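You operate a simulated robot arm through the tools that you are given. There is no shell and no other tool. Be economical: measure what you need, move in short steps, check, and stop when the job is done.

The job below is to be done with a simulated two-armed robot. You get a single attempt, and the scene is never put back.

JOB
Fetch the pattern card labelled "27" from the top of the paddle rack and set it on the bottom shelf of the paddle rack. Put one of the rubber blocks from the top of the blue shelf stand on top of the black hose coil. Put one of the felt pads from the top of the blue shelf stand on top of the red hose coil. Put one of the cartons from the bottom shelf of the low rack on the desk top. Take the blue paper pack and put it on the top shelf of the blue rack. Put the lamp carton on the end of the bench by the small grey shelf away on the top shelf of the low rack. The order is free. Set down upright: lamp carton.
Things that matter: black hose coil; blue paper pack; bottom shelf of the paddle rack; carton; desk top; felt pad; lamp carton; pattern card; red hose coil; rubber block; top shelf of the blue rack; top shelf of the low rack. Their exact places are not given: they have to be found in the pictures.

Only the result counts: the job must be done as asked and must still hold three seconds after the hand-in. Knocking over, shifting, dropping, spilling or breaking anything else fails it.

ROBOT AND FRAMES
Two 7-joint arms with fingered hands on one trunk, on a base that drives. Base frame: it is fixed to the floor where the robot stands at the start and does not move with it; the origin is under the middle of the robot, x ahead of it, y to its left, z up. Lengths are in m, angles in rad, forces in N, time in s.
The left shoulder is at the start at [0.032, 0.181, 1.324], the right one opposite. With the tool pointing down near the work surface each hand reaches from about 0.1 to 0.4 m from the robot's upright axis, wherever it stands, measured 20 degrees to its own side. Places, roughly: black hose coil (10x10x9 cm) [0.5, -0.3, 0.2]; blue paper pack (7x11x4 cm) [-2.3, 4.9, 0.9]; bottom shelf of the paddle rack (22x72 cm) [0.48, -0.04, 0.16]; carton [-5.5, 3.75, 0.25]; desk top [-4.8, 4.8, 0.9]; felt pad (9x6x4 cm) [0, -1, 0.9]; lamp carton [-2.25, 4.5, 1]; pattern card [0.5, -0.25, 1]; red hose coil (10x10x9 cm) [0.5, 0.2, 0.2]; rubber block (9x6x5 cm) [0.3, -0.8, 0.9]; top shelf of the blue rack [-5.7, 3, 1.4]; top shelf of the low rack [-5.7, 3.8, 1]. Payload 3.8 kg a hand.
Tool frame (each hand has its own): the origin (TCP) lies between the finger pads and is the grasp point; the fingertips stand 0.03 m ahead of it; z points along the fingers, y is the line along which they close. Largest opening 0.104 m; the body of the gripper starts 0.035 m behind the TCP. The gripper is a hand of 4 fingers: y runs from the thumb to the fingers, the wrist lies at [-0.017, -0.104, -0.178] in the tool frame, and closing takes about 1.5 s.
Orientation is that of the tool frame in the base frame, as a unit quaternion [w, x, y, z]. With the fingers straight down and the wrist toward the robot, the tool's x, y and z point along [0, 1, 0], [1, 0, 0] and [0, 0, -1] of the base frame.

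CONTROLS
- The arms move only by the tool nudge_tool. It takes "left_rows", "right_rows" or both (then of equal length, played together; a hand with none holds still); each is a list of rows, each a list of 6 numbers: the shift along the tool's x, y, z in m, then the turn, a rotation vector about the tool's x, y, z in rad. In form: [[dx, dy, dz, wx, wy, wz], ...]. A call has 1 to 20 rows; each row shifts and turns the commanded pose from where the row before left it, along the tool's axes as they then stand. "left_hand" and "right_hand" are, for a hand that has rows, the finger opening in m, from 0 to 0.104, set as the call begins (left out, the last holds). Rows are played at 5 a second. More than 0.05 m and 0.15 rad between two rows, or a gripper value outside its range, and nothing of the call is played. Where a pose cannot be reached the arm comes as near as it can. A force on the tool above 40 N (or 10 N above the force at the start of the call, whichever is more), or a blocked arm, ends the call early, and 0.2 s more pass. The fingers move at their own pace (about 0.072 m/s each) and stop on an object; they squeeze with about 31 N. The grip force told is the motor's: it shows also when the fingers shut on nothing. Time passes only in rows, and 0.2 s behind the last, so rows that do not move let the fingers close. The reply holds the time, the measured pose of the TCP, the force on the tool along the base axes, the opening and the grip force, in the units named above and with some noise, with the torque about the TCP (base axes, N m) and any sound that the robot's microphone picked up.
- Cameras (640 x 400 px; columns grow to the right, rows downward): "scene" is now at [0.0899, -0.0462, 1.4825]; the picture's right is [-0.58, -0.82, 0.00], its down [-0.60, 0.43, -0.67] and it looks along [0.55, -0.39, -0.74] (base axes); focal length 214 px, centre (320, 200). "left" rides on the left gripper at [-0.066, -0.09, -0.126] in its tool frame; the picture's right is [-0.78, -0.30, 0.56], its down [0.57, -0.70, 0.42] and it looks along [0.26, 0.65, 0.71] (tool axes); focal length 275 px, centre (320, 200). "right" rides on the right gripper at [0.066, -0.09, -0.126] in its tool frame; the picture's right is [-0.78, 0.30, -0.56], its down [-0.57, -0.70, 0.42] and it looks along [-0.26, 0.65, 0.71] (tool axes); focal length 275 px, centre (320, 200).
- grab_frame(camera): a new picture of that camera. The clock stands still meanwhile.
- move_column(by): slides the trunk up (or, below 0, down) by that many m; the arms and the scene camera ride with it, the base frame stays. It gives what a move gives, with no picture.
- roll_base(legs): drives the robot by 1 to 6 legs, each [ahead, left, turn to the left] in m, m and rad, along the robot's own axes; the way and the turn of a leg run together, so that a leg with both is an arc; at most 1.5 m and 3.142 rad a leg. The arms and the cameras ride along, it lands a little off, and it stops where it bumps. It gives what a move gives.
- curl_fingers(index, middle, ring, thumb_bend, thumb_turn, hand): sets how far each is bent, from 0 (flat) to 100 (curled in); at 30 the hand is open as for a grip, at 70 the pads meet at the TCP. One left out holds its place. A second passes; each finger stops where it meets its share of the squeeze, and holds until it gets a number again. A gripper value or a shape takes the hand back. It gives what a move gives, with no picture; readings hold the bend of each and the force on the fingers (four entries, about 0 where the hand has none), thumb and palm. thumb_turn goes from beside the hand (0) to across from the fingers (100), as for a grip.
- grasp_type(shape, hand): the hand has 4 fingers and takes this shape, open, in about a second: jaw (thumb against the fingers, like two jaws); tri (thumb and two fingers); tip (a fingertip pinch); poke (one finger out to press); point (the index stretched); flat (the hand flat); cup (the hand cupped); fist (a fist). The gripper value then closes the fingers along that shape, each until it touches; the sizes above hold for jaw. It gives what a move gives, with no picture.
- pan_tilt(pan, tilt): turns the head with the scene camera to pan (to the left, within 1.501 rad either way) and tilt (down, from -0.506 to 1.204), counted from straight ahead of the robot. It gives what a move gives.
- locate(camera, pixels): for up to 12 pixels [column, row] of the newest picture of that camera ("zoom" is the newest enlarged one), the place [x, y, z] in the base frame of the surface seen there, good to about 0.002 m. The clock stands still meanwhile.
- enlarge(camera, box): a new picture of the part [left, top, right, bottom] of that camera's present view, enlarged. The clock stands still meanwhile.
- close_job(): hands the job in; it is judged then, once.

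Keep the steps short. Do not move on a guess: measure, check each grasp and each placing, and mend mistakes. In all there are 124 turns and 124 pictures (those below and enlarged ones count). Leave the grippers open and the arms clear of the work at the hand-in unless told otherwise, and finish with a single line.

The tools are called after "Request:" by a JSON object that holds its "name" and its "arguments". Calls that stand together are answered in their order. nudge_tool: Moves the arms, as the interface text tells. Its arguments: {"type":"object","properties":{"left_rows":{"type":"array"},"left_hand":{"type":"number"},"right_rows":{"type":"array"},"right_hand":{"type":"number"}},"required":[]} The other tools are called the same way: move_column (by) slides the trunk up or down; grasp_type (shape, hand) gives the hand a shape; curl_fingers (index, middle, ring, thumb_bend, thumb_turn, hand) moves the fingers one by one; roll_base (legs) drives the base; pan_tilt (pan, tilt) turns the head that bears the scene camera; grab_frame (camera) takes a picture; locate (camera, pixels) gives the place of the surface under pixels of a picture; enlarge (camera, box) takes an enlarged picture of a part of a camera's view; close_job () hands the job in.

At the start:

```text
time: 0.0
left_tcp_pos: [0.4914, -0.07, 1.2946]
left_tcp_rot: [0.0, 0.707, 0.707, 0.0]
left_force: [0.5, -0.1, 0.0]
left_wrist_torque: [-0.04, -0.01, 0.04]
left_opening: 0.1036
left_finger_force: 0.1
left_shape: jaw
left_bend: [30.0, 30.0, 30.0, 30.0, 97.0]
left_finger forces: [0.0, 0.1, 0.0, 0.0, 0.0, 0.1]
right_tcp_pos: [0.3233, -0.4843, 1.1696]
right_tcp_rot: [0.001, 0.707, 0.707, 0.0]
right_force: [0.2, 0.0, -0.5]
right_wrist_torque: [-0.02, 0.01, 0.01]
right_opening: 0.104
right_finger_force: 0.0
right_shape: jaw
right_bend: [30.0, 30.0, 30.0, 30.0, 97.0]
right_finger forces: [0.0, 0.0, 0.1, 0.0, 0.0, 0.0]
trunk travel left (down, up): [-0.475, 0.281]
robot x, y, heading: [-0.0015, -0.0012, -0.003]
head pan, tilt: [-0.614, 0.831]
```

scene: 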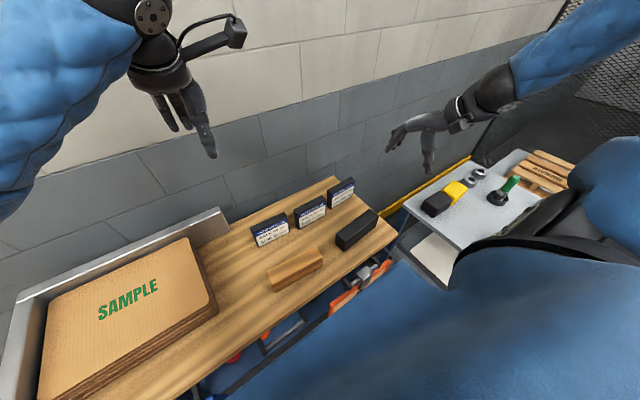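
right: 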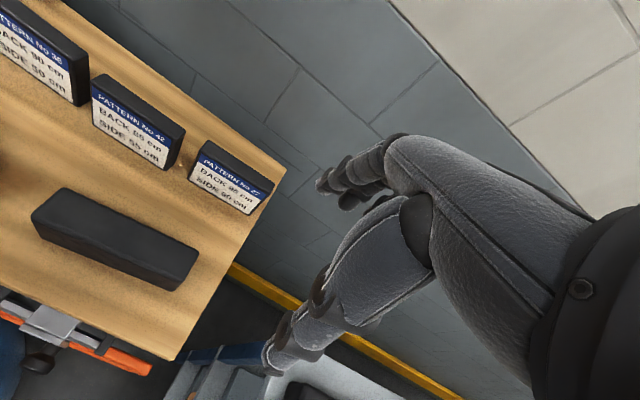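
left: 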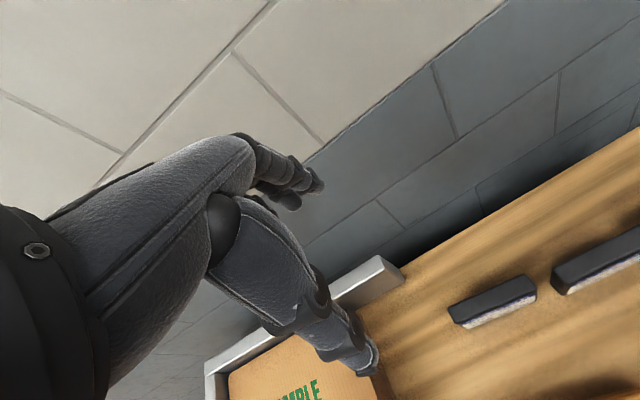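

I see three pattern cards on top of the paddle rack; I zoom to read the labels and look around.

Request:
{"name": "enlarge", "arguments": {"camera": "right", "box": [0, 0, 300, 220]}}

Request:
{"name": "enlarge", "arguments": {"camera": "scene", "box": [380, 130, 600, 290]}}

Request:
{"name": "locate", "arguments": {"camera": "right", "pixels": [[193, 148], [272, 186], [245, 213], [190, 172], [118, 215], [40, 60], [137, 118], [250, 150], [170, 350]]}}

Request:
{"name": "locate", "arguments": {"camera": "scene", "pixels": [[340, 185], [309, 203], [268, 223], [437, 203], [456, 192], [471, 180], [498, 197], [545, 165], [470, 215], [360, 228], [295, 265]]}}

```text
1.82 times, centred on (150, 110) of right
```

zoom: 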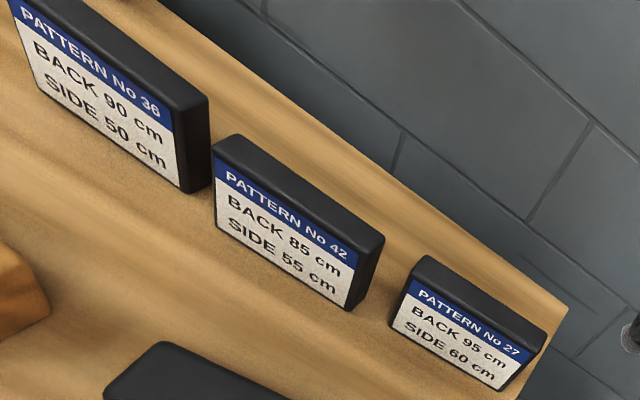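

```text
2.50 times, centred on (490, 210) of scene
```

zoom: 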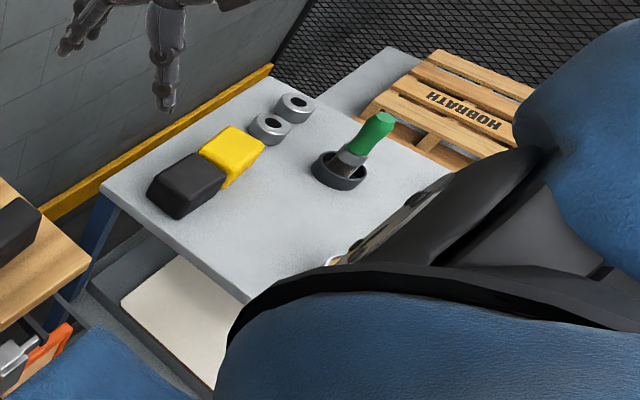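

```text
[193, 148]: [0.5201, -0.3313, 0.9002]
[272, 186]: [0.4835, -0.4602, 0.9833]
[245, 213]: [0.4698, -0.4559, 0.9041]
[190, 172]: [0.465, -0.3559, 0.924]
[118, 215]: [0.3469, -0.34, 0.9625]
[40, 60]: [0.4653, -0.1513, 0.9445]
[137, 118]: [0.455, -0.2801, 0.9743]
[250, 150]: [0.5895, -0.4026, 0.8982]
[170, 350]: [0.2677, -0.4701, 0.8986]
```

```text
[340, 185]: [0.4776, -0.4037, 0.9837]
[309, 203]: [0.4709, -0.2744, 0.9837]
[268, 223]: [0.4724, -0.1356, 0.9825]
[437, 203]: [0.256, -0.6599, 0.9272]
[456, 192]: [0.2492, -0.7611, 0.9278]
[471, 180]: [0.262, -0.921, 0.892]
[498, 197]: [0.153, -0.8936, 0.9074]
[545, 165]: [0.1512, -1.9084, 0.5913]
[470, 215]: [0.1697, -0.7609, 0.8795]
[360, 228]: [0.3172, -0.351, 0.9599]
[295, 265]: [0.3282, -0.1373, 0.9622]
```

Card "27" is the rightmost (≈[0.478,-0.404,0.94]). Now I look to the right at the blue shelf stand.

Request:
{"name": "pan_tilt", "arguments": {"pan": -1.4, "tilt": 0.7}}

Request:
{"name": "grab_frame", "arguments": {"camera": "scene"}}

Request:
{"name": "pan_tilt", "arguments": {"pan": 0.0, "tilt": 1.2}}

Request:
{"name": "grab_frame", "arguments": {"camera": "scene"}}

```text
time: 1.1
left_tcp_pos: [0.4911, -0.0713, 1.294]
left_tcp_rot: [0.0, 0.707, 0.707, 0.0]
left_force: [0.0, -0.4, 0.7]
left_wrist_torque: [-0.05, -0.01, 0.01]
left_opening: 0.1036
left_finger_force: 0.0
left_shape: jaw
left_bend: [30.0, 30.0, 30.0, 30.0, 97.0]
left_finger forces: [0.0, 0.1, 0.1, 0.0, 0.0, 0.2]
right_tcp_pos: [0.3243, -0.4856, 1.1703]
right_tcp_rot: [0.0, 0.707, 0.707, 0.0]
right_force: [1.2, 0.0, -0.3]
right_wrist_torque: [0.0, 0.01, 0.0]
right_opening: 0.1036
right_finger_force: 0.0
right_shape: jaw
right_bend: [30.0, 30.0, 30.0, 30.0, 97.0]
right_finger forces: [0.0, 0.0, 0.1, 0.1, 0.0, 0.0]
trunk travel left (down, up): [-0.475, 0.281]
robot x, y, heading: [-0.001, 0.0006, -0.001]
head pan, tilt: [-1.4, 0.7]
```

```text
118 pictures are left
```

scene: 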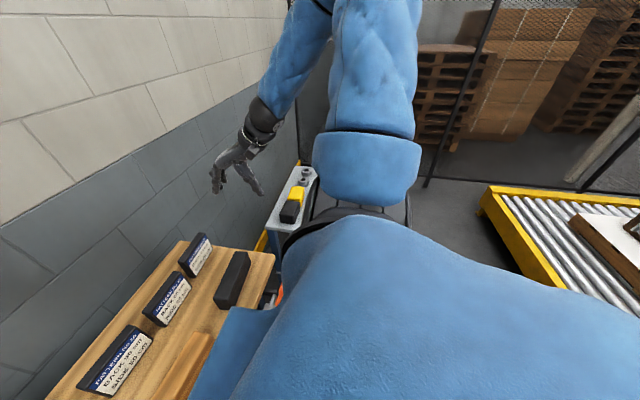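

```text
time: 2.6
left_tcp_pos: [0.4916, -0.0724, 1.2951]
left_tcp_rot: [0.0, 0.707, 0.708, 0.0]
left_force: [0.6, 0.3, 0.4]
left_wrist_torque: [0.01, -0.01, 0.03]
left_opening: 0.1035
left_finger_force: 0.1
left_shape: jaw
left_bend: [30.0, 30.0, 30.0, 30.0, 97.0]
left_finger forces: [0.0, 0.0, 0.0, 0.0, 0.1, 0.0]
right_tcp_pos: [0.3242, -0.4855, 1.1705]
right_tcp_rot: [0.0, 0.707, 0.707, 0.0]
right_force: [0.6, -0.3, 0.4]
right_wrist_torque: [0.02, 0.0, -0.02]
right_opening: 0.104
right_finger_force: 0.1
right_shape: jaw
right_bend: [30.0, 30.0, 30.0, 30.0, 97.0]
right_finger forces: [0.1, 0.1, 0.1, 0.0, 0.1, 0.0]
trunk travel left (down, up): [-0.475, 0.281]
robot x, y, heading: [0.0015, 0.0018, -0.002]
head pan, tilt: [0.0, 1.201]
```

```text
117 pictures are left
```

scene: 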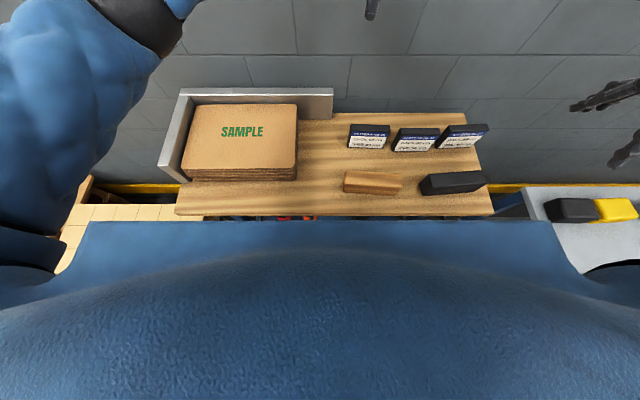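

The torso hides the lower shelves. I back off a bit to see the rack's lower part and the coils.

Request:
{"name": "roll_base", "arguments": {"legs": [[-0.5, 0, 0]]}}

Request:
{"name": "grab_frame", "arguments": {"camera": "scene"}}

Request:
{"name": "pan_tilt", "arguments": {"pan": -1.0, "tilt": 0.6}}

Request:
{"name": "grab_frame", "arguments": {"camera": "scene"}}

Request:
{"name": "pan_tilt", "arguments": {"pan": 1.3, "tilt": 0.4}}

Request:
{"name": "grab_frame", "arguments": {"camera": "scene"}}

```text
time: 5.6
left_tcp_pos: [-0.0051, -0.0695, 1.2948]
left_tcp_rot: [-0.001, 0.705, 0.709, 0.0]
left_force: [-0.5, 0.4, 0.1]
left_wrist_torque: [0.0, 0.0, 0.01]
left_opening: 0.1034
left_finger_force: 0.0
left_shape: jaw
left_bend: [30.0, 30.0, 30.0, 30.0, 97.0]
left_finger forces: [0.0, 0.1, 0.0, 0.0, 0.0, 0.0]
right_tcp_pos: [-0.17, -0.4849, 1.1703]
right_tcp_rot: [0.0, 0.706, 0.709, 0.0]
right_force: [0.5, -0.3, 0.3]
right_wrist_torque: [0.01, 0.0, 0.01]
right_opening: 0.1035
right_finger_force: 0.0
right_shape: jaw
right_bend: [30.0, 30.0, 30.0, 30.0, 97.0]
right_finger forces: [0.0, 0.0, 0.0, 0.0, 0.0, 0.0]
trunk travel left (down, up): [-0.475, 0.281]
robot x, y, heading: [-0.4988, -0.0024, 0.008]
head pan, tilt: [0.0, 1.201]
```

```text
116 pictures are left
```

scene: 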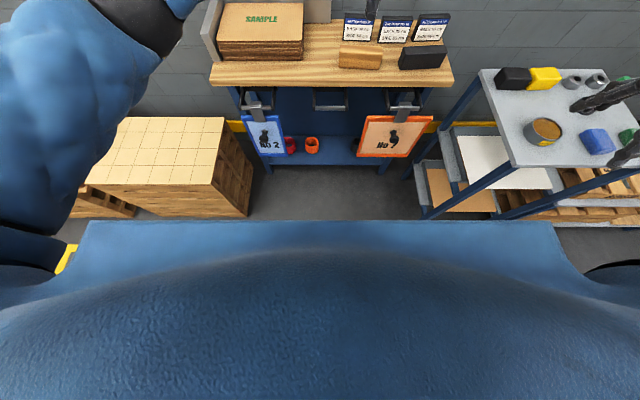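

```text
time: 6.8
left_tcp_pos: [-0.0044, -0.0699, 1.2947]
left_tcp_rot: [0.0, 0.704, 0.71, 0.0]
left_force: [-0.3, -0.1, -0.5]
left_wrist_torque: [0.01, 0.0, -0.02]
left_opening: 0.1038
left_finger_force: 0.0
left_shape: jaw
left_bend: [30.0, 30.0, 30.0, 30.0, 97.0]
left_finger forces: [0.0, 0.0, 0.1, 0.0, 0.0, 0.0]
right_tcp_pos: [-0.1707, -0.4857, 1.1706]
right_tcp_rot: [0.001, 0.705, 0.709, -0.001]
right_force: [0.7, -0.4, -0.3]
right_wrist_torque: [0.01, 0.0, -0.03]
right_opening: 0.1037
right_finger_force: 0.0
right_shape: jaw
right_bend: [30.0, 30.0, 30.0, 30.0, 97.0]
right_finger forces: [0.0, 0.0, 0.1, 0.1, 0.1, 0.1]
trunk travel left (down, up): [-0.475, 0.281]
robot x, y, heading: [-0.4993, -0.002, 0.008]
head pan, tilt: [-1.0, 0.6]
```

```text
115 pictures are left
```

scene: 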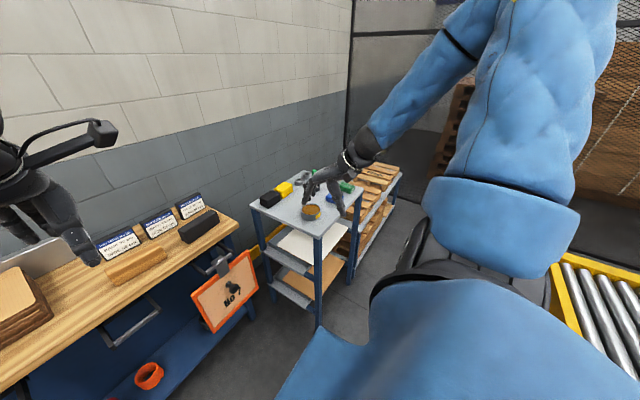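

```text
time: 9.0
left_tcp_pos: [-0.0034, -0.0696, 1.2945]
left_tcp_rot: [0.0, 0.705, 0.71, 0.0]
left_force: [0.4, -0.3, 0.6]
left_wrist_torque: [0.01, -0.01, 0.02]
left_opening: 0.1038
left_finger_force: 0.1
left_shape: jaw
left_bend: [30.0, 30.0, 30.0, 30.0, 97.0]
left_finger forces: [0.0, 0.0, 0.0, 0.1, 0.0, 0.0]
right_tcp_pos: [-0.1683, -0.486, 1.1695]
right_tcp_rot: [0.0, 0.705, 0.709, 0.0]
right_force: [0.4, -0.4, -1.0]
right_wrist_torque: [-0.03, 0.0, 0.01]
right_opening: 0.1037
right_finger_force: 0.0
right_shape: jaw
right_bend: [30.0, 30.0, 30.0, 30.0, 97.0]
right_finger forces: [0.0, 0.0, 0.0, 0.0, 0.1, 0.0]
trunk travel left (down, up): [-0.475, 0.281]
robot x, y, heading: [-0.4946, -0.0046, 0.006]
head pan, tilt: [1.3, 0.4]
```

```text
114 pictures are left
```

scene: 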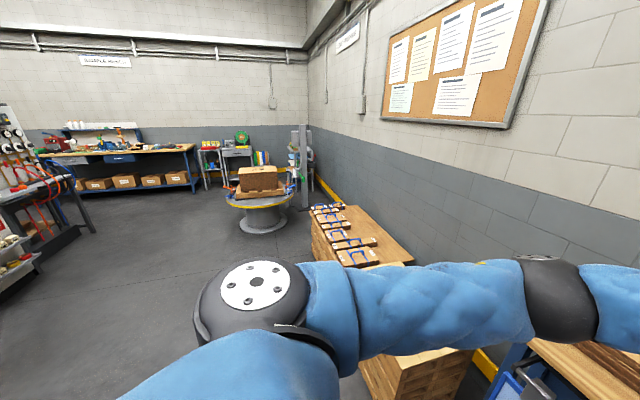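

Lower shelf visible: paddles hang in front, coils behind. I measure the rack and stand from a fresh straight-ahead picture.

Request:
{"name": "pan_tilt", "arguments": {"pan": -0.3, "tilt": 1.0}}

Request:
{"name": "enlarge", "arguments": {"camera": "scene", "box": [120, 60, 400, 235]}}

Request:
{"name": "grab_frame", "arguments": {"camera": "scene"}}

```text
time: 10.7
left_tcp_pos: [-0.0041, -0.0696, 1.2957]
left_tcp_rot: [0.0, 0.705, 0.709, 0.0]
left_force: [0.3, -0.1, -0.7]
left_wrist_torque: [0.0, -0.01, -0.05]
left_opening: 0.1034
left_finger_force: 0.0
left_shape: jaw
left_bend: [30.0, 30.0, 30.0, 30.0, 97.0]
left_finger forces: [0.0, 0.1, 0.0, 0.1, 0.1, 0.0]
right_tcp_pos: [-0.1693, -0.4853, 1.1699]
right_tcp_rot: [0.0, 0.705, 0.709, 0.0]
right_force: [-0.4, 0.5, 0.3]
right_wrist_torque: [-0.01, 0.01, 0.02]
right_opening: 0.1037
right_finger_force: 0.0
right_shape: jaw
right_bend: [30.0, 30.0, 30.0, 30.0, 97.0]
right_finger forces: [0.1, 0.0, 0.0, 0.0, 0.1, 0.1]
trunk travel left (down, up): [-0.475, 0.281]
robot x, y, heading: [-0.4967, -0.001, 0.005]
head pan, tilt: [-0.3, 1.0]
```

```text
2.29 times, centred on (260, 148) of scene
```

zoom: 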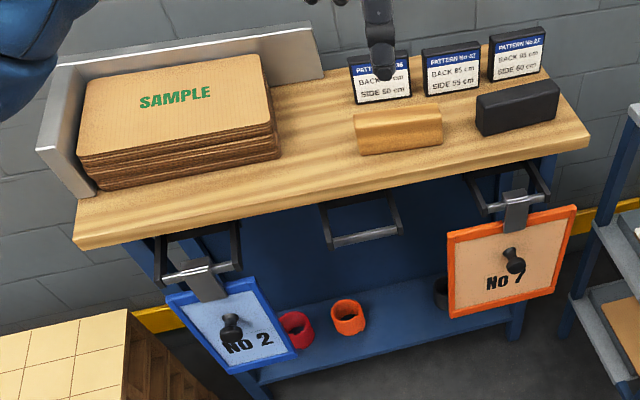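

```text
112 pictures are left
```

scene: 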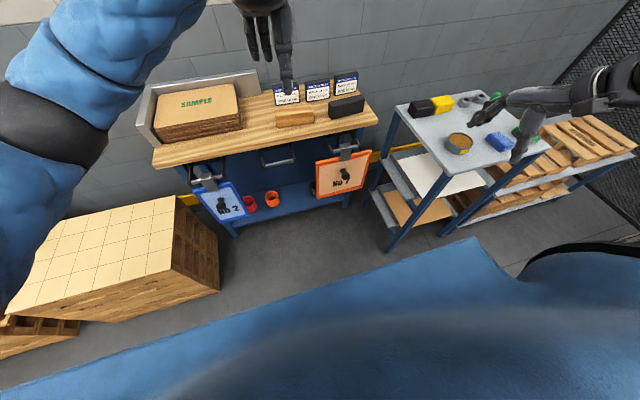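

Request:
{"name": "locate", "arguments": {"camera": "zoom", "pixels": [[295, 322], [347, 306], [440, 285], [395, 325], [395, 352], [300, 375], [452, 315], [552, 292], [570, 210], [455, 235], [518, 330], [365, 235]]}}

Request:
{"name": "locate", "arguments": {"camera": "zoom", "pixels": [[170, 300], [295, 350], [270, 285], [240, 365], [390, 280], [380, 200], [75, 245], [500, 170], [588, 145], [400, 175], [345, 325], [545, 165]]}}

Request:
{"name": "locate", "arguments": {"camera": "scene", "pixels": [[459, 143], [500, 142], [515, 132], [442, 102], [423, 107], [402, 106], [450, 168], [540, 150], [390, 248], [370, 200], [418, 207], [200, 287]]}}

```text
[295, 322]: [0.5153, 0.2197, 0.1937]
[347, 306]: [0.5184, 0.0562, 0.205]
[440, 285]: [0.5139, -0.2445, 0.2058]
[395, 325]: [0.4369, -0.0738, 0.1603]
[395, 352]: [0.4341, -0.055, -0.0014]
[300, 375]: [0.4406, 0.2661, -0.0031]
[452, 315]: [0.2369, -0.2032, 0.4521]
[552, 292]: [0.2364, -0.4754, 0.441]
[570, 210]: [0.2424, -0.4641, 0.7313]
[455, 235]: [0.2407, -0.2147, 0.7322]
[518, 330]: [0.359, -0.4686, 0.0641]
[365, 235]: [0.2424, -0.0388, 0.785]
```

```text
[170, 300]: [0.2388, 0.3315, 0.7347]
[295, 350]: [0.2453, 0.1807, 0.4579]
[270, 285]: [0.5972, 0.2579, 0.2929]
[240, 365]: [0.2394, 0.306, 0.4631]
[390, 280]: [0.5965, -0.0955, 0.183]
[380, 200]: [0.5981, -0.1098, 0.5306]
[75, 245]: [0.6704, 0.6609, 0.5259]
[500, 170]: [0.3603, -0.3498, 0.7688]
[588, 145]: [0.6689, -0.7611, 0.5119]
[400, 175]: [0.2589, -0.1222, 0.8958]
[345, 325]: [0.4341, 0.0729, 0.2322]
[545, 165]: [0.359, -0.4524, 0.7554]
```

```text
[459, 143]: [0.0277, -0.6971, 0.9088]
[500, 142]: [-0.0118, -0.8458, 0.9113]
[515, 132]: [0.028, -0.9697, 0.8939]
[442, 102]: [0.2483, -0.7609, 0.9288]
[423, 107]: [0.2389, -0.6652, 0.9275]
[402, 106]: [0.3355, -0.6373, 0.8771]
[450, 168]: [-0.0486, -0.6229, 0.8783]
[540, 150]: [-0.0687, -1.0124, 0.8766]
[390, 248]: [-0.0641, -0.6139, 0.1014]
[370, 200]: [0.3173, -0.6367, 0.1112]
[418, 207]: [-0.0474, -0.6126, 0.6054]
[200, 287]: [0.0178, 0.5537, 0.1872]
```

I've mapped the rack: paddles at x≈0.24 (z 0.44–0.73), bottom shelf z≈0.16, opening between paddles y −0.2…0.17. Drive back to the rack to grasp card 27, raising the right hand toward it.

Request:
{"name": "roll_base", "arguments": {"legs": [[0.49, 0, 0]]}}

Request:
{"name": "pan_tilt", "arguments": {"pan": -0.6, "tilt": 0.8}}

Request:
{"name": "nudge_tool", "arguments": {"right_rows": [[0.04, 0.04, 0, 0, 0, 0], [0.04, 0.04, 0, 0, 0, 0], [0, 0.04, 0.04, 0, 0, 0], [0, 0.03, 0.04, 0, 0, 0], [0, 0, 0.03, 0, 0, 0]]}}

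Request:
{"name": "enlarge", "arguments": {"camera": "scene", "box": [200, 120, 440, 270]}}

Request:
{"name": "grab_frame", "arguments": {"camera": "right"}}

```text
time: 13.6
left_tcp_pos: [0.4865, -0.0564, 1.2951]
left_tcp_rot: [-0.001, 0.7, 0.714, -0.001]
left_force: [-0.8, 0.6, 0.1]
left_wrist_torque: [-0.01, 0.01, 0.03]
left_opening: 0.1036
left_finger_force: 0.0
left_shape: jaw
left_bend: [30.0, 30.0, 30.0, 30.0, 97.0]
left_finger forces: [0.0, 0.0, 0.0, 0.0, 0.0, 0.1]
right_tcp_pos: [0.328, -0.473, 1.1692]
right_tcp_rot: [0.0, 0.7, 0.715, 0.0]
right_force: [-0.4, -0.3, 0.5]
right_wrist_torque: [0.04, 0.0, 0.0]
right_opening: 0.104
right_finger_force: 0.0
right_shape: jaw
right_bend: [30.0, 30.0, 30.0, 30.0, 97.0]
right_finger forces: [0.1, 0.0, 0.0, 0.0, 0.0, 0.0]
trunk travel left (down, up): [-0.475, 0.281]
robot x, y, heading: [-0.0084, 0.006, 0.02]
head pan, tilt: [-0.3, 1.0]
```

```text
time: 14.3
left_tcp_pos: [0.487, -0.0576, 1.2957]
left_tcp_rot: [0.0, 0.699, 0.715, 0.001]
left_force: [-0.1, -0.4, -0.2]
left_wrist_torque: [0.03, -0.02, 0.01]
left_opening: 0.1036
left_finger_force: 0.1
left_shape: jaw
left_bend: [30.0, 30.0, 30.0, 30.0, 97.0]
left_finger forces: [0.0, 0.0, 0.1, 0.0, 0.1, 0.0]
right_tcp_pos: [0.3267, -0.4741, 1.1711]
right_tcp_rot: [0.0, 0.7, 0.714, 0.0]
right_force: [0.4, 0.5, -0.6]
right_wrist_torque: [0.02, -0.01, -0.01]
right_opening: 0.1036
right_finger_force: 0.1
right_shape: jaw
right_bend: [30.0, 30.0, 30.0, 30.0, 97.0]
right_finger forces: [0.1, 0.1, 0.0, 0.0, 0.0, 0.1]
trunk travel left (down, up): [-0.475, 0.281]
robot x, y, heading: [-0.0063, 0.0064, 0.02]
head pan, tilt: [-0.6, 0.799]
```

```text
refused: row 1 steps farther than a row can; nothing moved
```

```text
2.67 times, centred on (320, 195) of scene
```

zoom: 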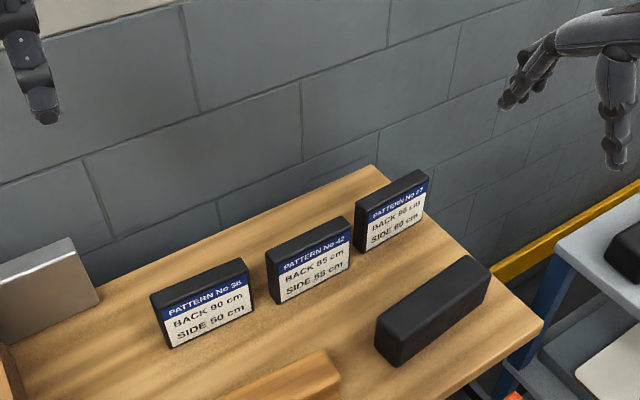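

```text
110 pictures are left
```

right: 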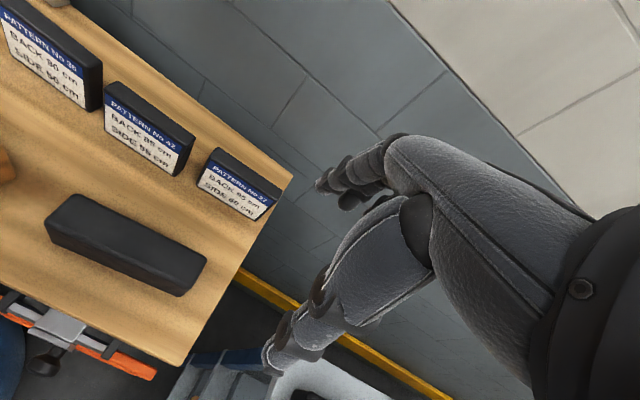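

Request:
{"name": "locate", "arguments": {"camera": "zoom", "pixels": [[360, 208], [425, 183], [405, 172], [392, 190], [364, 250], [420, 220], [350, 222], [345, 265], [376, 335], [470, 262]]}}

```text
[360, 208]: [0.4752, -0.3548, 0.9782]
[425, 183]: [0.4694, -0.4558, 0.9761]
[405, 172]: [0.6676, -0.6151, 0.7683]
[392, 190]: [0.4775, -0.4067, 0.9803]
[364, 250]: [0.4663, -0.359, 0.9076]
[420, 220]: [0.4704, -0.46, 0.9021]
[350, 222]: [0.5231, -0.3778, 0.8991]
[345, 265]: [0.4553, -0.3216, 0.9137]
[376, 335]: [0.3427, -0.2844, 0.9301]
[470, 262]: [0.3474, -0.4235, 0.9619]
```

Card centre ≈(0.482,−0.407). Move over it, stop 7 cm above grasp height.

Request:
{"name": "nudge_tool", "arguments": {"right_rows": [[0.016, 0.039, 0.02, 0, 0, 0], [0.016, 0.039, 0.02, 0, 0, 0], [0.016, 0.039, 0.02, 0, 0, 0], [0.016, 0.039, 0.02, 0, 0, 0], [0, 0, 0.04, 0, 0, 0], [0, 0, 0, 0, 0, 0]]}}

Request:
{"name": "grab_frame", "arguments": {"camera": "right"}}

Request:
{"name": "enlarge", "arguments": {"camera": "scene", "box": [200, 80, 440, 230]}}

```text
time: 15.8
left_tcp_pos: [0.4859, -0.0555, 1.2941]
left_tcp_rot: [0.0, 0.7, 0.714, 0.0]
left_force: [-0.5, 0.6, -0.2]
left_wrist_torque: [-0.03, 0.01, 0.0]
left_opening: 0.1036
left_finger_force: 0.0
left_shape: jaw
left_bend: [30.0, 30.0, 30.0, 30.0, 97.0]
left_finger forces: [0.0, 0.1, 0.0, 0.0, 0.1, 0.0]
right_tcp_pos: [0.4839, -0.4063, 1.0492]
right_tcp_rot: [0.0, 0.7, 0.714, 0.0]
right_force: [-0.2, 0.2, 0.1]
right_wrist_torque: [0.0, 0.0, -0.02]
right_opening: 0.1037
right_finger_force: 0.1
right_shape: jaw
right_bend: [30.0, 30.0, 30.0, 30.0, 97.0]
right_finger forces: [0.0, 0.1, 0.1, 0.1, 0.0, 0.1]
trunk travel left (down, up): [-0.475, 0.281]
robot x, y, heading: [-0.0097, 0.0032, 0.021]
head pan, tilt: [-0.6, 0.799]
```

```text
109 pictures are left
```

right: 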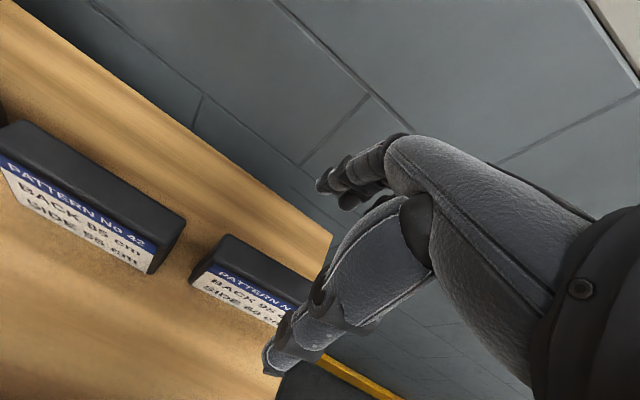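

```text
2.67 times, centred on (320, 155) of scene
```

zoom: 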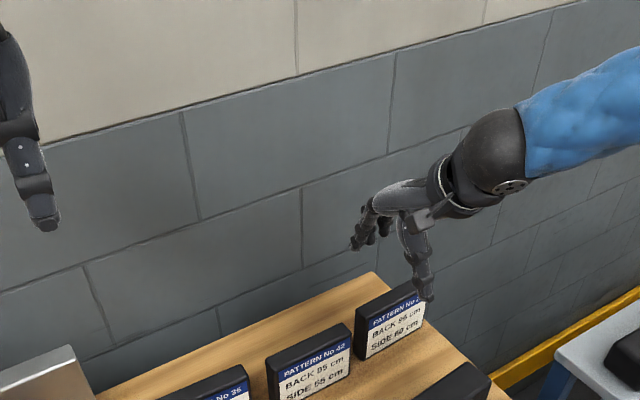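

Aligned: thumb in front, fingers behind. Descend 9 cm, then close.

Request:
{"name": "nudge_tool", "arguments": {"right_rows": [[0, 0, 0.03, 0, 0, 0], [0, 0, 0.03, 0, 0, 0], [0, 0, 0.03, 0, 0, 0], [0, 0, 0, 0, 0, 0]]}}

Request:
{"name": "nudge_tool", "arguments": {"right_rows": [[0, 0, 0, 0, 0, 0], [0, 0, 0, 0, 0, 0], [0, 0, 0, 0, 0, 0], [0, 0, 0, 0, 0, 0], [0, 0, 0, 0, 0, 0], [0, 0, 0, 0, 0, 0], [0, 0, 0, 0, 0, 0], [0, 0, 0, 0, 0, 0]], "right_hand": 0.0}}

Request:
{"name": "nudge_tool", "arguments": {"right_rows": [[0, 0, -0.03, 0, 0, 0], [0, 0, -0.04, 0, 0, 0], [0, 0, -0.04, 0, 0, 0], [0, 0, -0.04, 0, 0, 0]]}}

Request:
{"name": "grab_frame", "arguments": {"camera": "right"}}

Request:
{"name": "enlarge", "arguments": {"camera": "scene", "box": [200, 80, 440, 230]}}

```text
time: 16.8
left_tcp_pos: [0.4863, -0.0574, 1.2943]
left_tcp_rot: [0.001, 0.7, 0.714, 0.0]
left_force: [0.0, -0.3, 0.4]
left_wrist_torque: [0.01, -0.01, 0.03]
left_opening: 0.1037
left_finger_force: 0.0
left_shape: jaw
left_bend: [30.0, 30.0, 30.0, 30.0, 97.0]
left_finger forces: [0.0, 0.1, 0.0, 0.0, 0.0, 0.0]
right_tcp_pos: [0.4821, -0.4067, 0.9606]
right_tcp_rot: [0.0, 0.7, 0.714, 0.001]
right_force: [0.0, 0.4, 0.4]
right_wrist_torque: [0.0, 0.0, 0.02]
right_opening: 0.104
right_finger_force: 0.1
right_shape: jaw
right_bend: [30.0, 30.0, 30.0, 30.0, 97.0]
right_finger forces: [0.0, 0.0, 0.0, 0.0, 0.0, 0.0]
trunk travel left (down, up): [-0.475, 0.281]
robot x, y, heading: [-0.0046, 0.0044, 0.022]
head pan, tilt: [-0.6, 0.799]
```

```text
time: 18.6
left_tcp_pos: [0.487, -0.057, 1.2936]
left_tcp_rot: [0.001, 0.699, 0.715, 0.0]
left_force: [-0.5, -0.6, 1.0]
left_wrist_torque: [-0.05, 0.01, -0.01]
left_opening: 0.1032
left_finger_force: 0.1
left_shape: jaw
left_bend: [30.0, 30.0, 30.0, 30.0, 97.0]
left_finger forces: [0.1, 0.0, 0.0, 0.1, 0.0, 0.0]
right_tcp_pos: [0.483, -0.4067, 0.9602]
right_tcp_rot: [0.001, 0.7, 0.714, 0.0]
right_force: [-0.1, -0.2, -0.8]
right_wrist_torque: [-0.03, 0.01, 0.01]
right_opening: 0.0184
right_finger_force: 31.0
right_shape: jaw
right_bend: [72.0, 64.0, 64.0, 74.0, 100.0]
right_finger forces: [16.3, 7.9, 3.7, 0.1, 28.0, 0.1]
trunk travel left (down, up): [-0.475, 0.281]
robot x, y, heading: [-0.007, 0.0081, 0.02]
head pan, tilt: [-0.6, 0.799]
```

```text
time: 19.6
left_tcp_pos: [0.4849, -0.0563, 1.2949]
left_tcp_rot: [0.0, 0.7, 0.715, 0.0]
left_force: [-0.3, 0.3, 0.0]
left_wrist_torque: [0.0, 0.01, 0.01]
left_opening: 0.1036
left_finger_force: 0.1
left_shape: jaw
left_bend: [30.0, 30.0, 30.0, 30.0, 97.0]
left_finger forces: [0.0, 0.0, 0.1, 0.0, 0.0, 0.0]
right_tcp_pos: [0.4825, -0.4077, 1.1091]
right_tcp_rot: [0.0, 0.7, 0.715, 0.0]
right_force: [-0.8, -0.2, -1.2]
right_wrist_torque: [0.01, -0.01, 0.03]
right_opening: 0.0185
right_finger_force: 31.0
right_shape: jaw
right_bend: [72.0, 64.0, 64.0, 74.0, 100.0]
right_finger forces: [16.6, 7.9, 3.5, 0.1, 28.0, 0.1]
trunk travel left (down, up): [-0.475, 0.281]
robot x, y, heading: [-0.0069, 0.0058, 0.019]
head pan, tilt: [-0.6, 0.799]
```

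```text
107 pictures are left
```

right: 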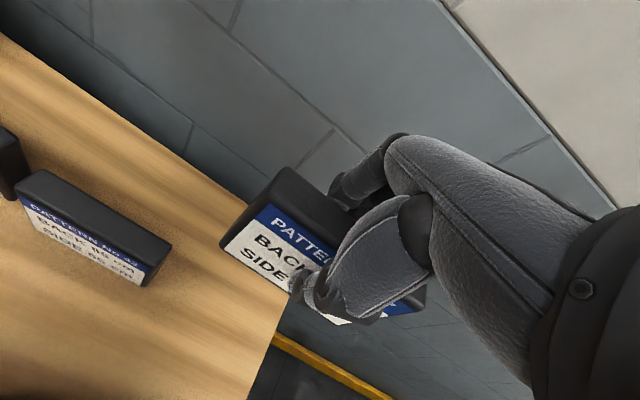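

```text
2.67 times, centred on (320, 155) of scene
```

zoom: 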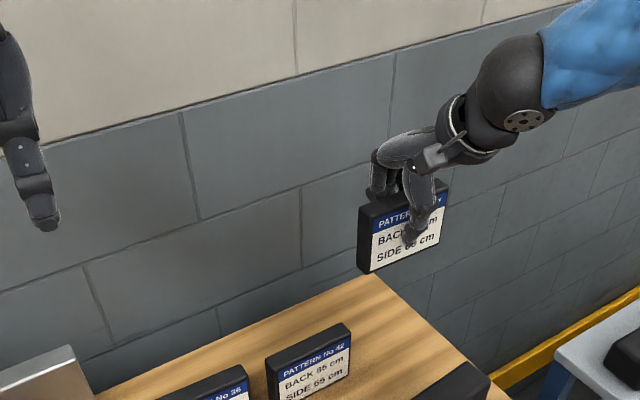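

Card held (bottom ≈6 cm below TCP). Back off, tuck the left arm to the side, then lower the trunk.

Request:
{"name": "roll_base", "arguments": {"legs": [[-0.6, 0, -0.02]]}}

Request:
{"name": "nudge_tool", "arguments": {"left_rows": [[0.035, -0.03, 0, 0, 0, 0], [0.035, -0.03, 0, 0, 0, 0], [0.035, -0.03, 0, 0, 0, 0], [0.035, -0.03, 0, 0, 0, 0], [0.035, -0.03, 0, 0, 0, 0], [0.035, -0.03, 0, 0, 0, 0], [0.035, -0.03, 0, 0, 0, 0], [0.035, -0.03, 0, 0, 0, 0], [0.035, -0.03, 0, 0, 0, 0], [0.035, -0.03, 0, 0, 0, 0], [0.035, -0.03, 0, 0, 0, 0], [0.035, -0.03, 0, 0, 0, 0], [0, 0, 0, 0, 0, 0]]}}

Request:
{"name": "move_column", "arguments": {"by": -0.475}}

Request:
{"name": "pan_tilt", "arguments": {"pan": 0, "tilt": 0.7}}

Request:
{"name": "grab_frame", "arguments": {"camera": "scene"}}

```text
time: 22.9
left_tcp_pos: [-0.1152, -0.0708, 1.2949]
left_tcp_rot: [0.0, 0.705, 0.709, 0.0]
left_force: [0.4, 0.0, 0.4]
left_wrist_torque: [-0.01, -0.02, -0.05]
left_opening: 0.1037
left_finger_force: 0.0
left_shape: jaw
left_bend: [30.0, 30.0, 30.0, 30.0, 97.0]
left_finger forces: [0.0, 0.2, 0.0, 0.0, 0.0, 0.0]
right_tcp_pos: [-0.123, -0.4223, 1.1103]
right_tcp_rot: [0.0, 0.705, 0.709, -0.001]
right_force: [-0.1, -0.2, -1.0]
right_wrist_torque: [0.03, 0.02, -0.02]
right_opening: 0.0185
right_finger_force: 30.7
right_shape: jaw
right_bend: [72.0, 64.0, 64.0, 74.0, 100.0]
right_finger forces: [16.5, 7.9, 3.7, 0.1, 28.0, 0.1]
trunk travel left (down, up): [-0.475, 0.281]
robot x, y, heading: [-0.6063, -0.001, 0.006]
head pan, tilt: [-0.6, 0.799]
```

```text
time: 25.7
left_tcp_pos: [-0.4197, 0.3368, 1.3703]
left_tcp_rot: [-0.002, 0.706, 0.709, 0.0]
left_force: [0.2, -1.0, -0.1]
left_wrist_torque: [0.03, 0.02, 0.0]
left_opening: 0.1037
left_finger_force: 0.1
left_shape: jaw
left_bend: [30.0, 30.0, 30.0, 30.0, 97.0]
left_finger forces: [0.1, 0.1, 0.0, 0.0, 0.0, 0.1]
left hand out of reach, approached as far as the arm can: row 7, 8, 9, 10, 11
right_tcp_pos: [-0.122, -0.4224, 1.1087]
right_tcp_rot: [-0.001, 0.706, 0.708, 0.0]
right_force: [-1.3, 0.4, -2.0]
right_wrist_torque: [0.03, 0.02, 0.0]
right_opening: 0.0182
right_finger_force: 30.9
right_shape: jaw
right_bend: [72.0, 64.0, 64.0, 74.0, 100.0]
right_finger forces: [16.7, 7.9, 3.6, 0.0, 28.1, 0.0]
trunk travel left (down, up): [-0.475, 0.281]
robot x, y, heading: [-0.61, -0.0066, 0.007]
head pan, tilt: [-0.6, 0.799]
```

```text
refused: -0.475 is not a number from -0.4 to 0.4
```

```text
time: 26.7
left_tcp_pos: [-0.4204, 0.3378, 1.371]
left_tcp_rot: [0.0, 0.706, 0.709, 0.0]
left_force: [-0.3, 0.6, 0.0]
left_wrist_torque: [0.02, -0.02, 0.02]
left_opening: 0.1036
left_finger_force: 0.1
left_shape: jaw
left_bend: [30.0, 30.0, 30.0, 30.0, 97.0]
left_finger forces: [0.1, 0.1, 0.1, 0.0, 0.0, 0.1]
right_tcp_pos: [-0.1228, -0.421, 1.1094]
right_tcp_rot: [0.0, 0.706, 0.709, 0.0]
right_force: [0.5, -0.1, -1.3]
right_wrist_torque: [0.0, -0.02, 0.01]
right_opening: 0.0183
right_finger_force: 30.9
right_shape: jaw
right_bend: [72.0, 64.0, 64.0, 74.0, 100.0]
right_finger forces: [16.6, 8.0, 3.6, 0.0, 28.1, 0.0]
trunk travel left (down, up): [-0.475, 0.281]
robot x, y, heading: [-0.6068, -0.0027, 0.002]
head pan, tilt: [0.0, 0.7]
```

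```text
105 pictures are left
```

scene: 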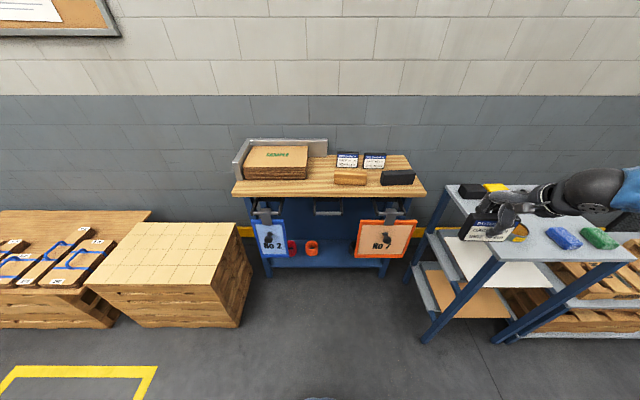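

Good overview. Lower the trunk (two steps) and test the right hand's low reach here in free space.

Request:
{"name": "move_column", "arguments": {"by": -0.4}}

Request:
{"name": "move_column", "arguments": {"by": -0.07}}

Request:
{"name": "nudge_tool", "arguments": {"right_rows": [[0.03, 0, 0.03, 0, 0, 0], [0.03, 0, 0.03, 0, 0, 0], [0.03, 0, 0.03, 0, 0, 0], [0.03, 0, 0.03, 0, 0, 0], [0, 0, 0.04, 0, 0, 0], [0, 0, 0.04, 0, 0, 0], [0, 0, 0.04, 0, 0, 0], [0, 0, 0.04, 0, 0, 0], [0, 0, 0.04, 0, 0, 0], [0, 0, 0.04, 0, 0, 0], [0, 0, 0.03, 0, 0, 0], [0, 0, 0, 0, 0, 0]]}}

Request:
{"name": "grab_frame", "arguments": {"camera": "scene"}}

```text
time: 30.6
left_tcp_pos: [-0.4201, 0.338, 0.9724]
left_tcp_rot: [0.0, 0.705, 0.709, 0.001]
left_force: [21.1, 7.0, 10.7]
left_wrist_torque: [0.25, -0.34, -0.24]
left_opening: 0.0964
left_finger_force: 0.1
left_shape: jaw
left_bend: [30.0, 30.0, 30.0, 48.0, 100.0]
left_finger forces: [0.1, 0.0, 0.0, 0.0, 0.1, 0.0]
right_tcp_pos: [-0.1224, -0.4219, 0.7108]
right_tcp_rot: [-0.001, 0.706, 0.709, 0.0]
right_force: [0.2, 0.4, -1.1]
right_wrist_torque: [0.0, -0.01, 0.03]
right_opening: 0.0185
right_finger_force: 31.2
right_shape: jaw
right_bend: [72.0, 64.0, 64.0, 74.0, 100.0]
right_finger forces: [16.6, 7.8, 3.5, 0.1, 28.1, 0.1]
trunk travel left (down, up): [-0.075, 0.681]
robot x, y, heading: [-0.6064, -0.0018, 0.008]
head pan, tilt: [0.0, 0.7]
```

```text
time: 31.6
left_tcp_pos: [-0.419, 0.3364, 0.903]
left_tcp_rot: [0.001, 0.705, 0.709, 0.0]
left_force: [15.4, 6.7, 22.7]
left_wrist_torque: [0.37, 0.83, -0.46]
left_opening: 0.0976
left_finger_force: 0.1
left_shape: jaw
left_bend: [30.0, 30.0, 30.0, 37.0, 100.0]
left_finger forces: [0.0, 0.0, 0.1, 0.0, 0.0, 0.0]
right_tcp_pos: [-0.1242, -0.4208, 0.6404]
right_tcp_rot: [0.001, 0.705, 0.709, 0.0]
right_force: [-0.1, -0.6, -1.0]
right_wrist_torque: [0.03, -0.02, 0.02]
right_opening: 0.0181
right_finger_force: 31.0
right_shape: jaw
right_bend: [72.0, 64.0, 64.0, 74.0, 100.0]
right_finger forces: [16.7, 7.9, 3.5, 0.0, 28.0, 0.0]
trunk travel left (down, up): [-0.005, 0.751]
robot x, y, heading: [-0.6068, -0.0028, 0.002]
head pan, tilt: [0.0, 0.7]
```

```text
time: 34.2
left_tcp_pos: [-0.4195, 0.3377, 0.902]
left_tcp_rot: [0.001, 0.705, 0.709, 0.001]
left_force: [17.2, 8.0, 31.2]
left_wrist_torque: [0.48, 1.31, -0.55]
left_opening: 0.0975
left_finger_force: 0.0
left_shape: jaw
left_bend: [30.0, 30.0, 30.0, 37.0, 100.0]
left_finger forces: [0.0, 0.0, 0.1, 0.1, 0.1, 0.0]
right_tcp_pos: [-0.1131, -0.3025, 0.2483]
right_tcp_rot: [0.0, 0.705, 0.709, -0.001]
right_force: [0.0, -0.3, -1.2]
right_wrist_torque: [0.0, 0.0, 0.0]
right_opening: 0.0181
right_finger_force: 31.1
right_shape: jaw
right_bend: [72.0, 64.0, 71.0, 74.0, 100.0]
right_finger forces: [16.5, 7.7, 3.6, 0.0, 27.8, 0.0]
right hand out of reach, approached as far as the arm can: row 2
trunk travel left (down, up): [-0.005, 0.751]
robot x, y, heading: [-0.6085, -0.0013, 0.004]
head pan, tilt: [0.0, 0.7]
```

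```text
104 pictures are left
```

scene: 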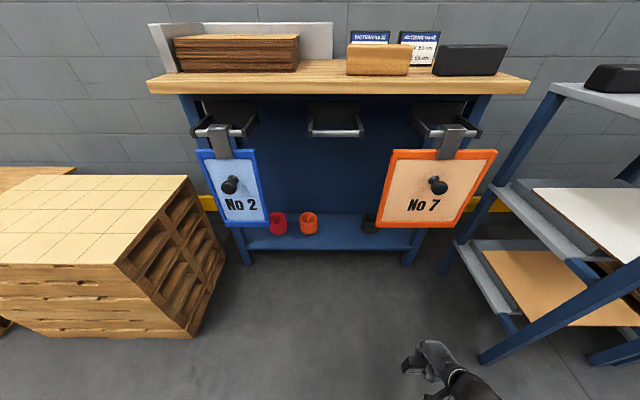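

Low reach works. Free the left hand from touching the body, slide the right hand 6 cm outward, and shift the base left 0.24.

Request:
{"name": "nudge_tool", "arguments": {"left_rows": [[0.03, 0.03, 0, 0, 0, 0], [0.03, 0.03, 0, 0, 0, 0], [0, 0, 0, 0, 0, 0]], "right_rows": [[-0.03, 0, 0, 0, 0, 0], [-0.03, 0, 0, 0, 0, 0], [0, 0, 0, 0, 0, 0]]}}

Request:
{"name": "roll_base", "arguments": {"legs": [[0, 0.24, 0]]}}

Request:
{"name": "pan_tilt", "arguments": {"pan": -0.5, "tilt": 1.0}}

Request:
{"name": "grab_frame", "arguments": {"camera": "scene"}}

```text
time: 35.0
left_tcp_pos: [-0.3609, 0.3995, 0.9032]
left_tcp_rot: [-0.001, 0.706, 0.709, -0.001]
left_force: [0.5, -0.4, -0.6]
left_wrist_torque: [-0.02, 0.01, -0.01]
left_opening: 0.1036
left_finger_force: 0.1
left_shape: jaw
left_bend: [30.0, 30.0, 30.0, 30.0, 97.0]
left_finger forces: [0.0, 0.0, 0.0, 0.0, 0.0, 0.0]
right_tcp_pos: [-0.1142, -0.3624, 0.2468]
right_tcp_rot: [0.0, 0.704, 0.71, 0.0]
right_force: [0.2, -0.5, -2.4]
right_wrist_torque: [0.01, 0.0, 0.01]
right_opening: 0.0182
right_finger_force: 31.2
right_shape: jaw
right_bend: [72.0, 64.0, 71.0, 74.0, 100.0]
right_finger forces: [16.7, 7.7, 3.6, 0.0, 27.8, 0.0]
trunk travel left (down, up): [-0.005, 0.751]
robot x, y, heading: [-0.6054, -0.0043, 0.005]
head pan, tilt: [0.0, 0.7]
```

```text
time: 36.8
left_tcp_pos: [-0.3617, 0.6381, 0.9031]
left_tcp_rot: [0.0, 0.706, 0.708, 0.001]
left_force: [0.4, 0.3, 0.0]
left_wrist_torque: [0.01, 0.03, -0.02]
left_opening: 0.1037
left_finger_force: 0.1
left_shape: jaw
left_bend: [30.0, 30.0, 30.0, 30.0, 97.0]
left_finger forces: [0.1, 0.0, 0.0, 0.1, 0.0, 0.0]
right_tcp_pos: [-0.1153, -0.1258, 0.2473]
right_tcp_rot: [0.0, 0.707, 0.707, 0.0]
right_force: [0.6, 0.3, -1.3]
right_wrist_torque: [0.0, -0.01, -0.03]
right_opening: 0.0178
right_finger_force: 31.0
right_shape: jaw
right_bend: [72.0, 64.0, 71.0, 74.0, 100.0]
right_finger forces: [16.7, 7.7, 3.5, 0.1, 27.8, 0.0]
trunk travel left (down, up): [-0.005, 0.751]
robot x, y, heading: [-0.6055, 0.2366, 0.002]
head pan, tilt: [0.0, 0.7]
```

```text
time: 37.8
left_tcp_pos: [-0.3612, 0.6392, 0.9038]
left_tcp_rot: [0.0, 0.706, 0.708, 0.0]
left_force: [-0.4, 0.1, 0.3]
left_wrist_torque: [0.0, 0.03, -0.01]
left_opening: 0.1036
left_finger_force: 0.0
left_shape: jaw
left_bend: [30.0, 30.0, 30.0, 30.0, 97.0]
left_finger forces: [0.1, 0.1, 0.0, 0.0, 0.1, 0.0]
right_tcp_pos: [-0.1157, -0.1259, 0.2469]
right_tcp_rot: [0.001, 0.706, 0.708, 0.0]
right_force: [0.6, 0.2, -2.1]
right_wrist_torque: [0.03, 0.03, 0.01]
right_opening: 0.0182
right_finger_force: 31.3
right_shape: jaw
right_bend: [72.0, 64.0, 71.0, 74.0, 100.0]
right_finger forces: [16.6, 7.7, 3.5, 0.0, 27.8, 0.0]
trunk travel left (down, up): [-0.005, 0.751]
robot x, y, heading: [-0.6078, 0.236, 0.002]
head pan, tilt: [-0.499, 1.0]
```

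```text
103 pictures are left
```

scene: 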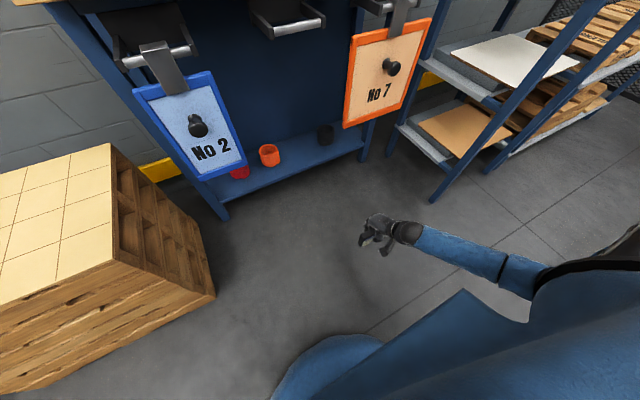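

Request:
{"name": "locate", "arguments": {"camera": "scene", "pixels": [[213, 297], [113, 146], [170, 260], [320, 345], [280, 385], [430, 240], [500, 265], [405, 230], [113, 255], [345, 120], [240, 165], [530, 285]]}}

```text
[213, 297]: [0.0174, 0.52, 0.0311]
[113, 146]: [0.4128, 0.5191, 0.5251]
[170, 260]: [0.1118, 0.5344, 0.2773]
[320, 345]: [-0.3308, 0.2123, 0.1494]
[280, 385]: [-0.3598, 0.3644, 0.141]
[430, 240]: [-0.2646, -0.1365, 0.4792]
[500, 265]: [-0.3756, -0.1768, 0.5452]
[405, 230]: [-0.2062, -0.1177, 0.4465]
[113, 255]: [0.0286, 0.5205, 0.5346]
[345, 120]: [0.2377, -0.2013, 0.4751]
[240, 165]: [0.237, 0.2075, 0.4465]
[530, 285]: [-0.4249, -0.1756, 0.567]
```

Base radius ≈0.28; crate at y≥0.52, x≥0.017. I bring the card slightly left and drive forward 0.40, then check.

Request:
{"name": "nudge_tool", "arguments": {"right_rows": [[0.035, 0, 0, 0, 0, 0], [0, 0, 0, 0, 0, 0]]}}

Request:
{"name": "roll_base", "arguments": {"legs": [[0.4, -0.003, 0]]}}

Request:
{"name": "grab_frame", "arguments": {"camera": "scene"}}

Request:
{"name": "grab_frame", "arguments": {"camera": "right"}}

```text
time: 38.4
left_tcp_pos: [-0.3611, 0.6388, 0.9027]
left_tcp_rot: [0.0, 0.706, 0.708, 0.0]
left_force: [0.6, -0.1, 0.4]
left_wrist_torque: [0.01, 0.03, 0.0]
left_opening: 0.1038
left_finger_force: 0.0
left_shape: jaw
left_bend: [30.0, 30.0, 30.0, 30.0, 97.0]
left_finger forces: [0.0, 0.0, 0.0, 0.0, 0.0, 0.0]
right_tcp_pos: [-0.1153, -0.0898, 0.2462]
right_tcp_rot: [0.001, 0.707, 0.707, 0.0]
right_force: [-0.3, -0.1, -1.3]
right_wrist_torque: [-0.04, 0.03, -0.02]
right_opening: 0.018
right_finger_force: 31.5
right_shape: jaw
right_bend: [72.0, 64.0, 71.0, 74.0, 100.0]
right_finger forces: [16.6, 7.7, 3.6, 0.0, 27.8, 0.0]
trunk travel left (down, up): [-0.005, 0.751]
robot x, y, heading: [-0.6082, 0.2354, 0.004]
head pan, tilt: [-0.499, 1.0]
```

```text
time: 40.8
left_tcp_pos: [0.0422, 0.6312, 0.904]
left_tcp_rot: [0.0, 0.709, 0.705, 0.0]
left_force: [0.8, 0.1, 0.3]
left_wrist_torque: [0.03, 0.0, -0.04]
left_opening: 0.1035
left_finger_force: 0.2
left_shape: jaw
left_bend: [30.0, 30.0, 30.0, 30.0, 97.0]
left_finger forces: [0.0, 0.0, 0.0, 0.0, 0.0, 0.0]
right_tcp_pos: [0.2822, -0.0996, 0.2465]
right_tcp_rot: [0.0, 0.709, 0.705, 0.0]
right_force: [0.4, 0.6, -1.4]
right_wrist_torque: [-0.03, -0.01, -0.03]
right_opening: 0.018
right_finger_force: 31.0
right_shape: jaw
right_bend: [72.0, 64.0, 71.0, 74.0, 100.0]
right_finger forces: [16.5, 7.8, 3.5, 0.1, 27.8, 0.1]
trunk travel left (down, up): [-0.005, 0.751]
robot x, y, heading: [-0.2063, 0.2354, -0.002]
head pan, tilt: [-0.499, 1.0]
```

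```text
102 pictures are left
```

scene: 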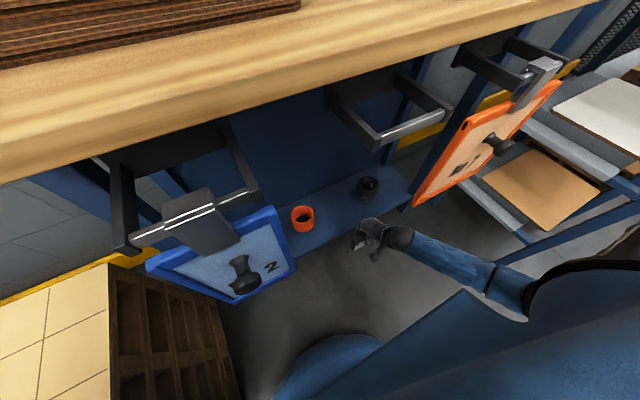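

```text
101 pictures are left
```

right: 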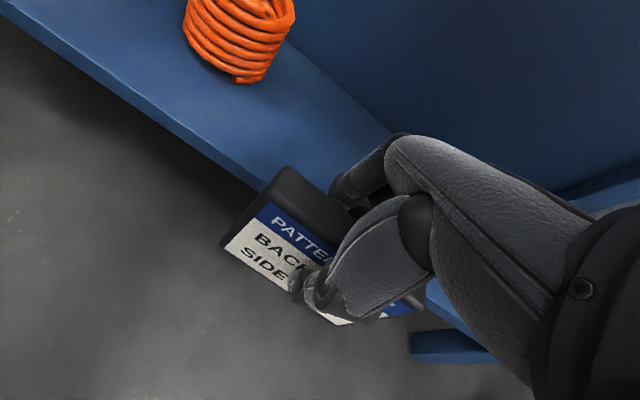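

Request:
{"name": "locate", "arguments": {"camera": "scene", "pixels": [[303, 217], [303, 232], [368, 186], [358, 185], [379, 182], [330, 235], [345, 228], [410, 205], [380, 222], [490, 270], [295, 240]]}}

Request:
{"name": "locate", "arguments": {"camera": "right", "pixels": [[200, 140], [240, 172], [285, 25], [300, 140], [235, 75], [225, 240], [270, 205]]}}

```text
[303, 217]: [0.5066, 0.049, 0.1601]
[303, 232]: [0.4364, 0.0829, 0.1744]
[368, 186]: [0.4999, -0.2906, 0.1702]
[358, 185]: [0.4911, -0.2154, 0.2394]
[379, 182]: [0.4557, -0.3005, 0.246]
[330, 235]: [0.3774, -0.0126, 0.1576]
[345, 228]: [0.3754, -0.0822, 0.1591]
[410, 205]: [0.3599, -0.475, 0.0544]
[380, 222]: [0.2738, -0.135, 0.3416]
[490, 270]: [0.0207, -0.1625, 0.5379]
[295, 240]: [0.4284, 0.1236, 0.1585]
```

```text
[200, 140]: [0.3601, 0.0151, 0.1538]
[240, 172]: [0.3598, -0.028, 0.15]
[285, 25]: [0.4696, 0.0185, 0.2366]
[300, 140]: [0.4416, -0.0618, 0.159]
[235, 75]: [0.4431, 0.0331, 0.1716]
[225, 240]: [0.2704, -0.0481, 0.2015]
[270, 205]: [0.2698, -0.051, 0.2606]
```

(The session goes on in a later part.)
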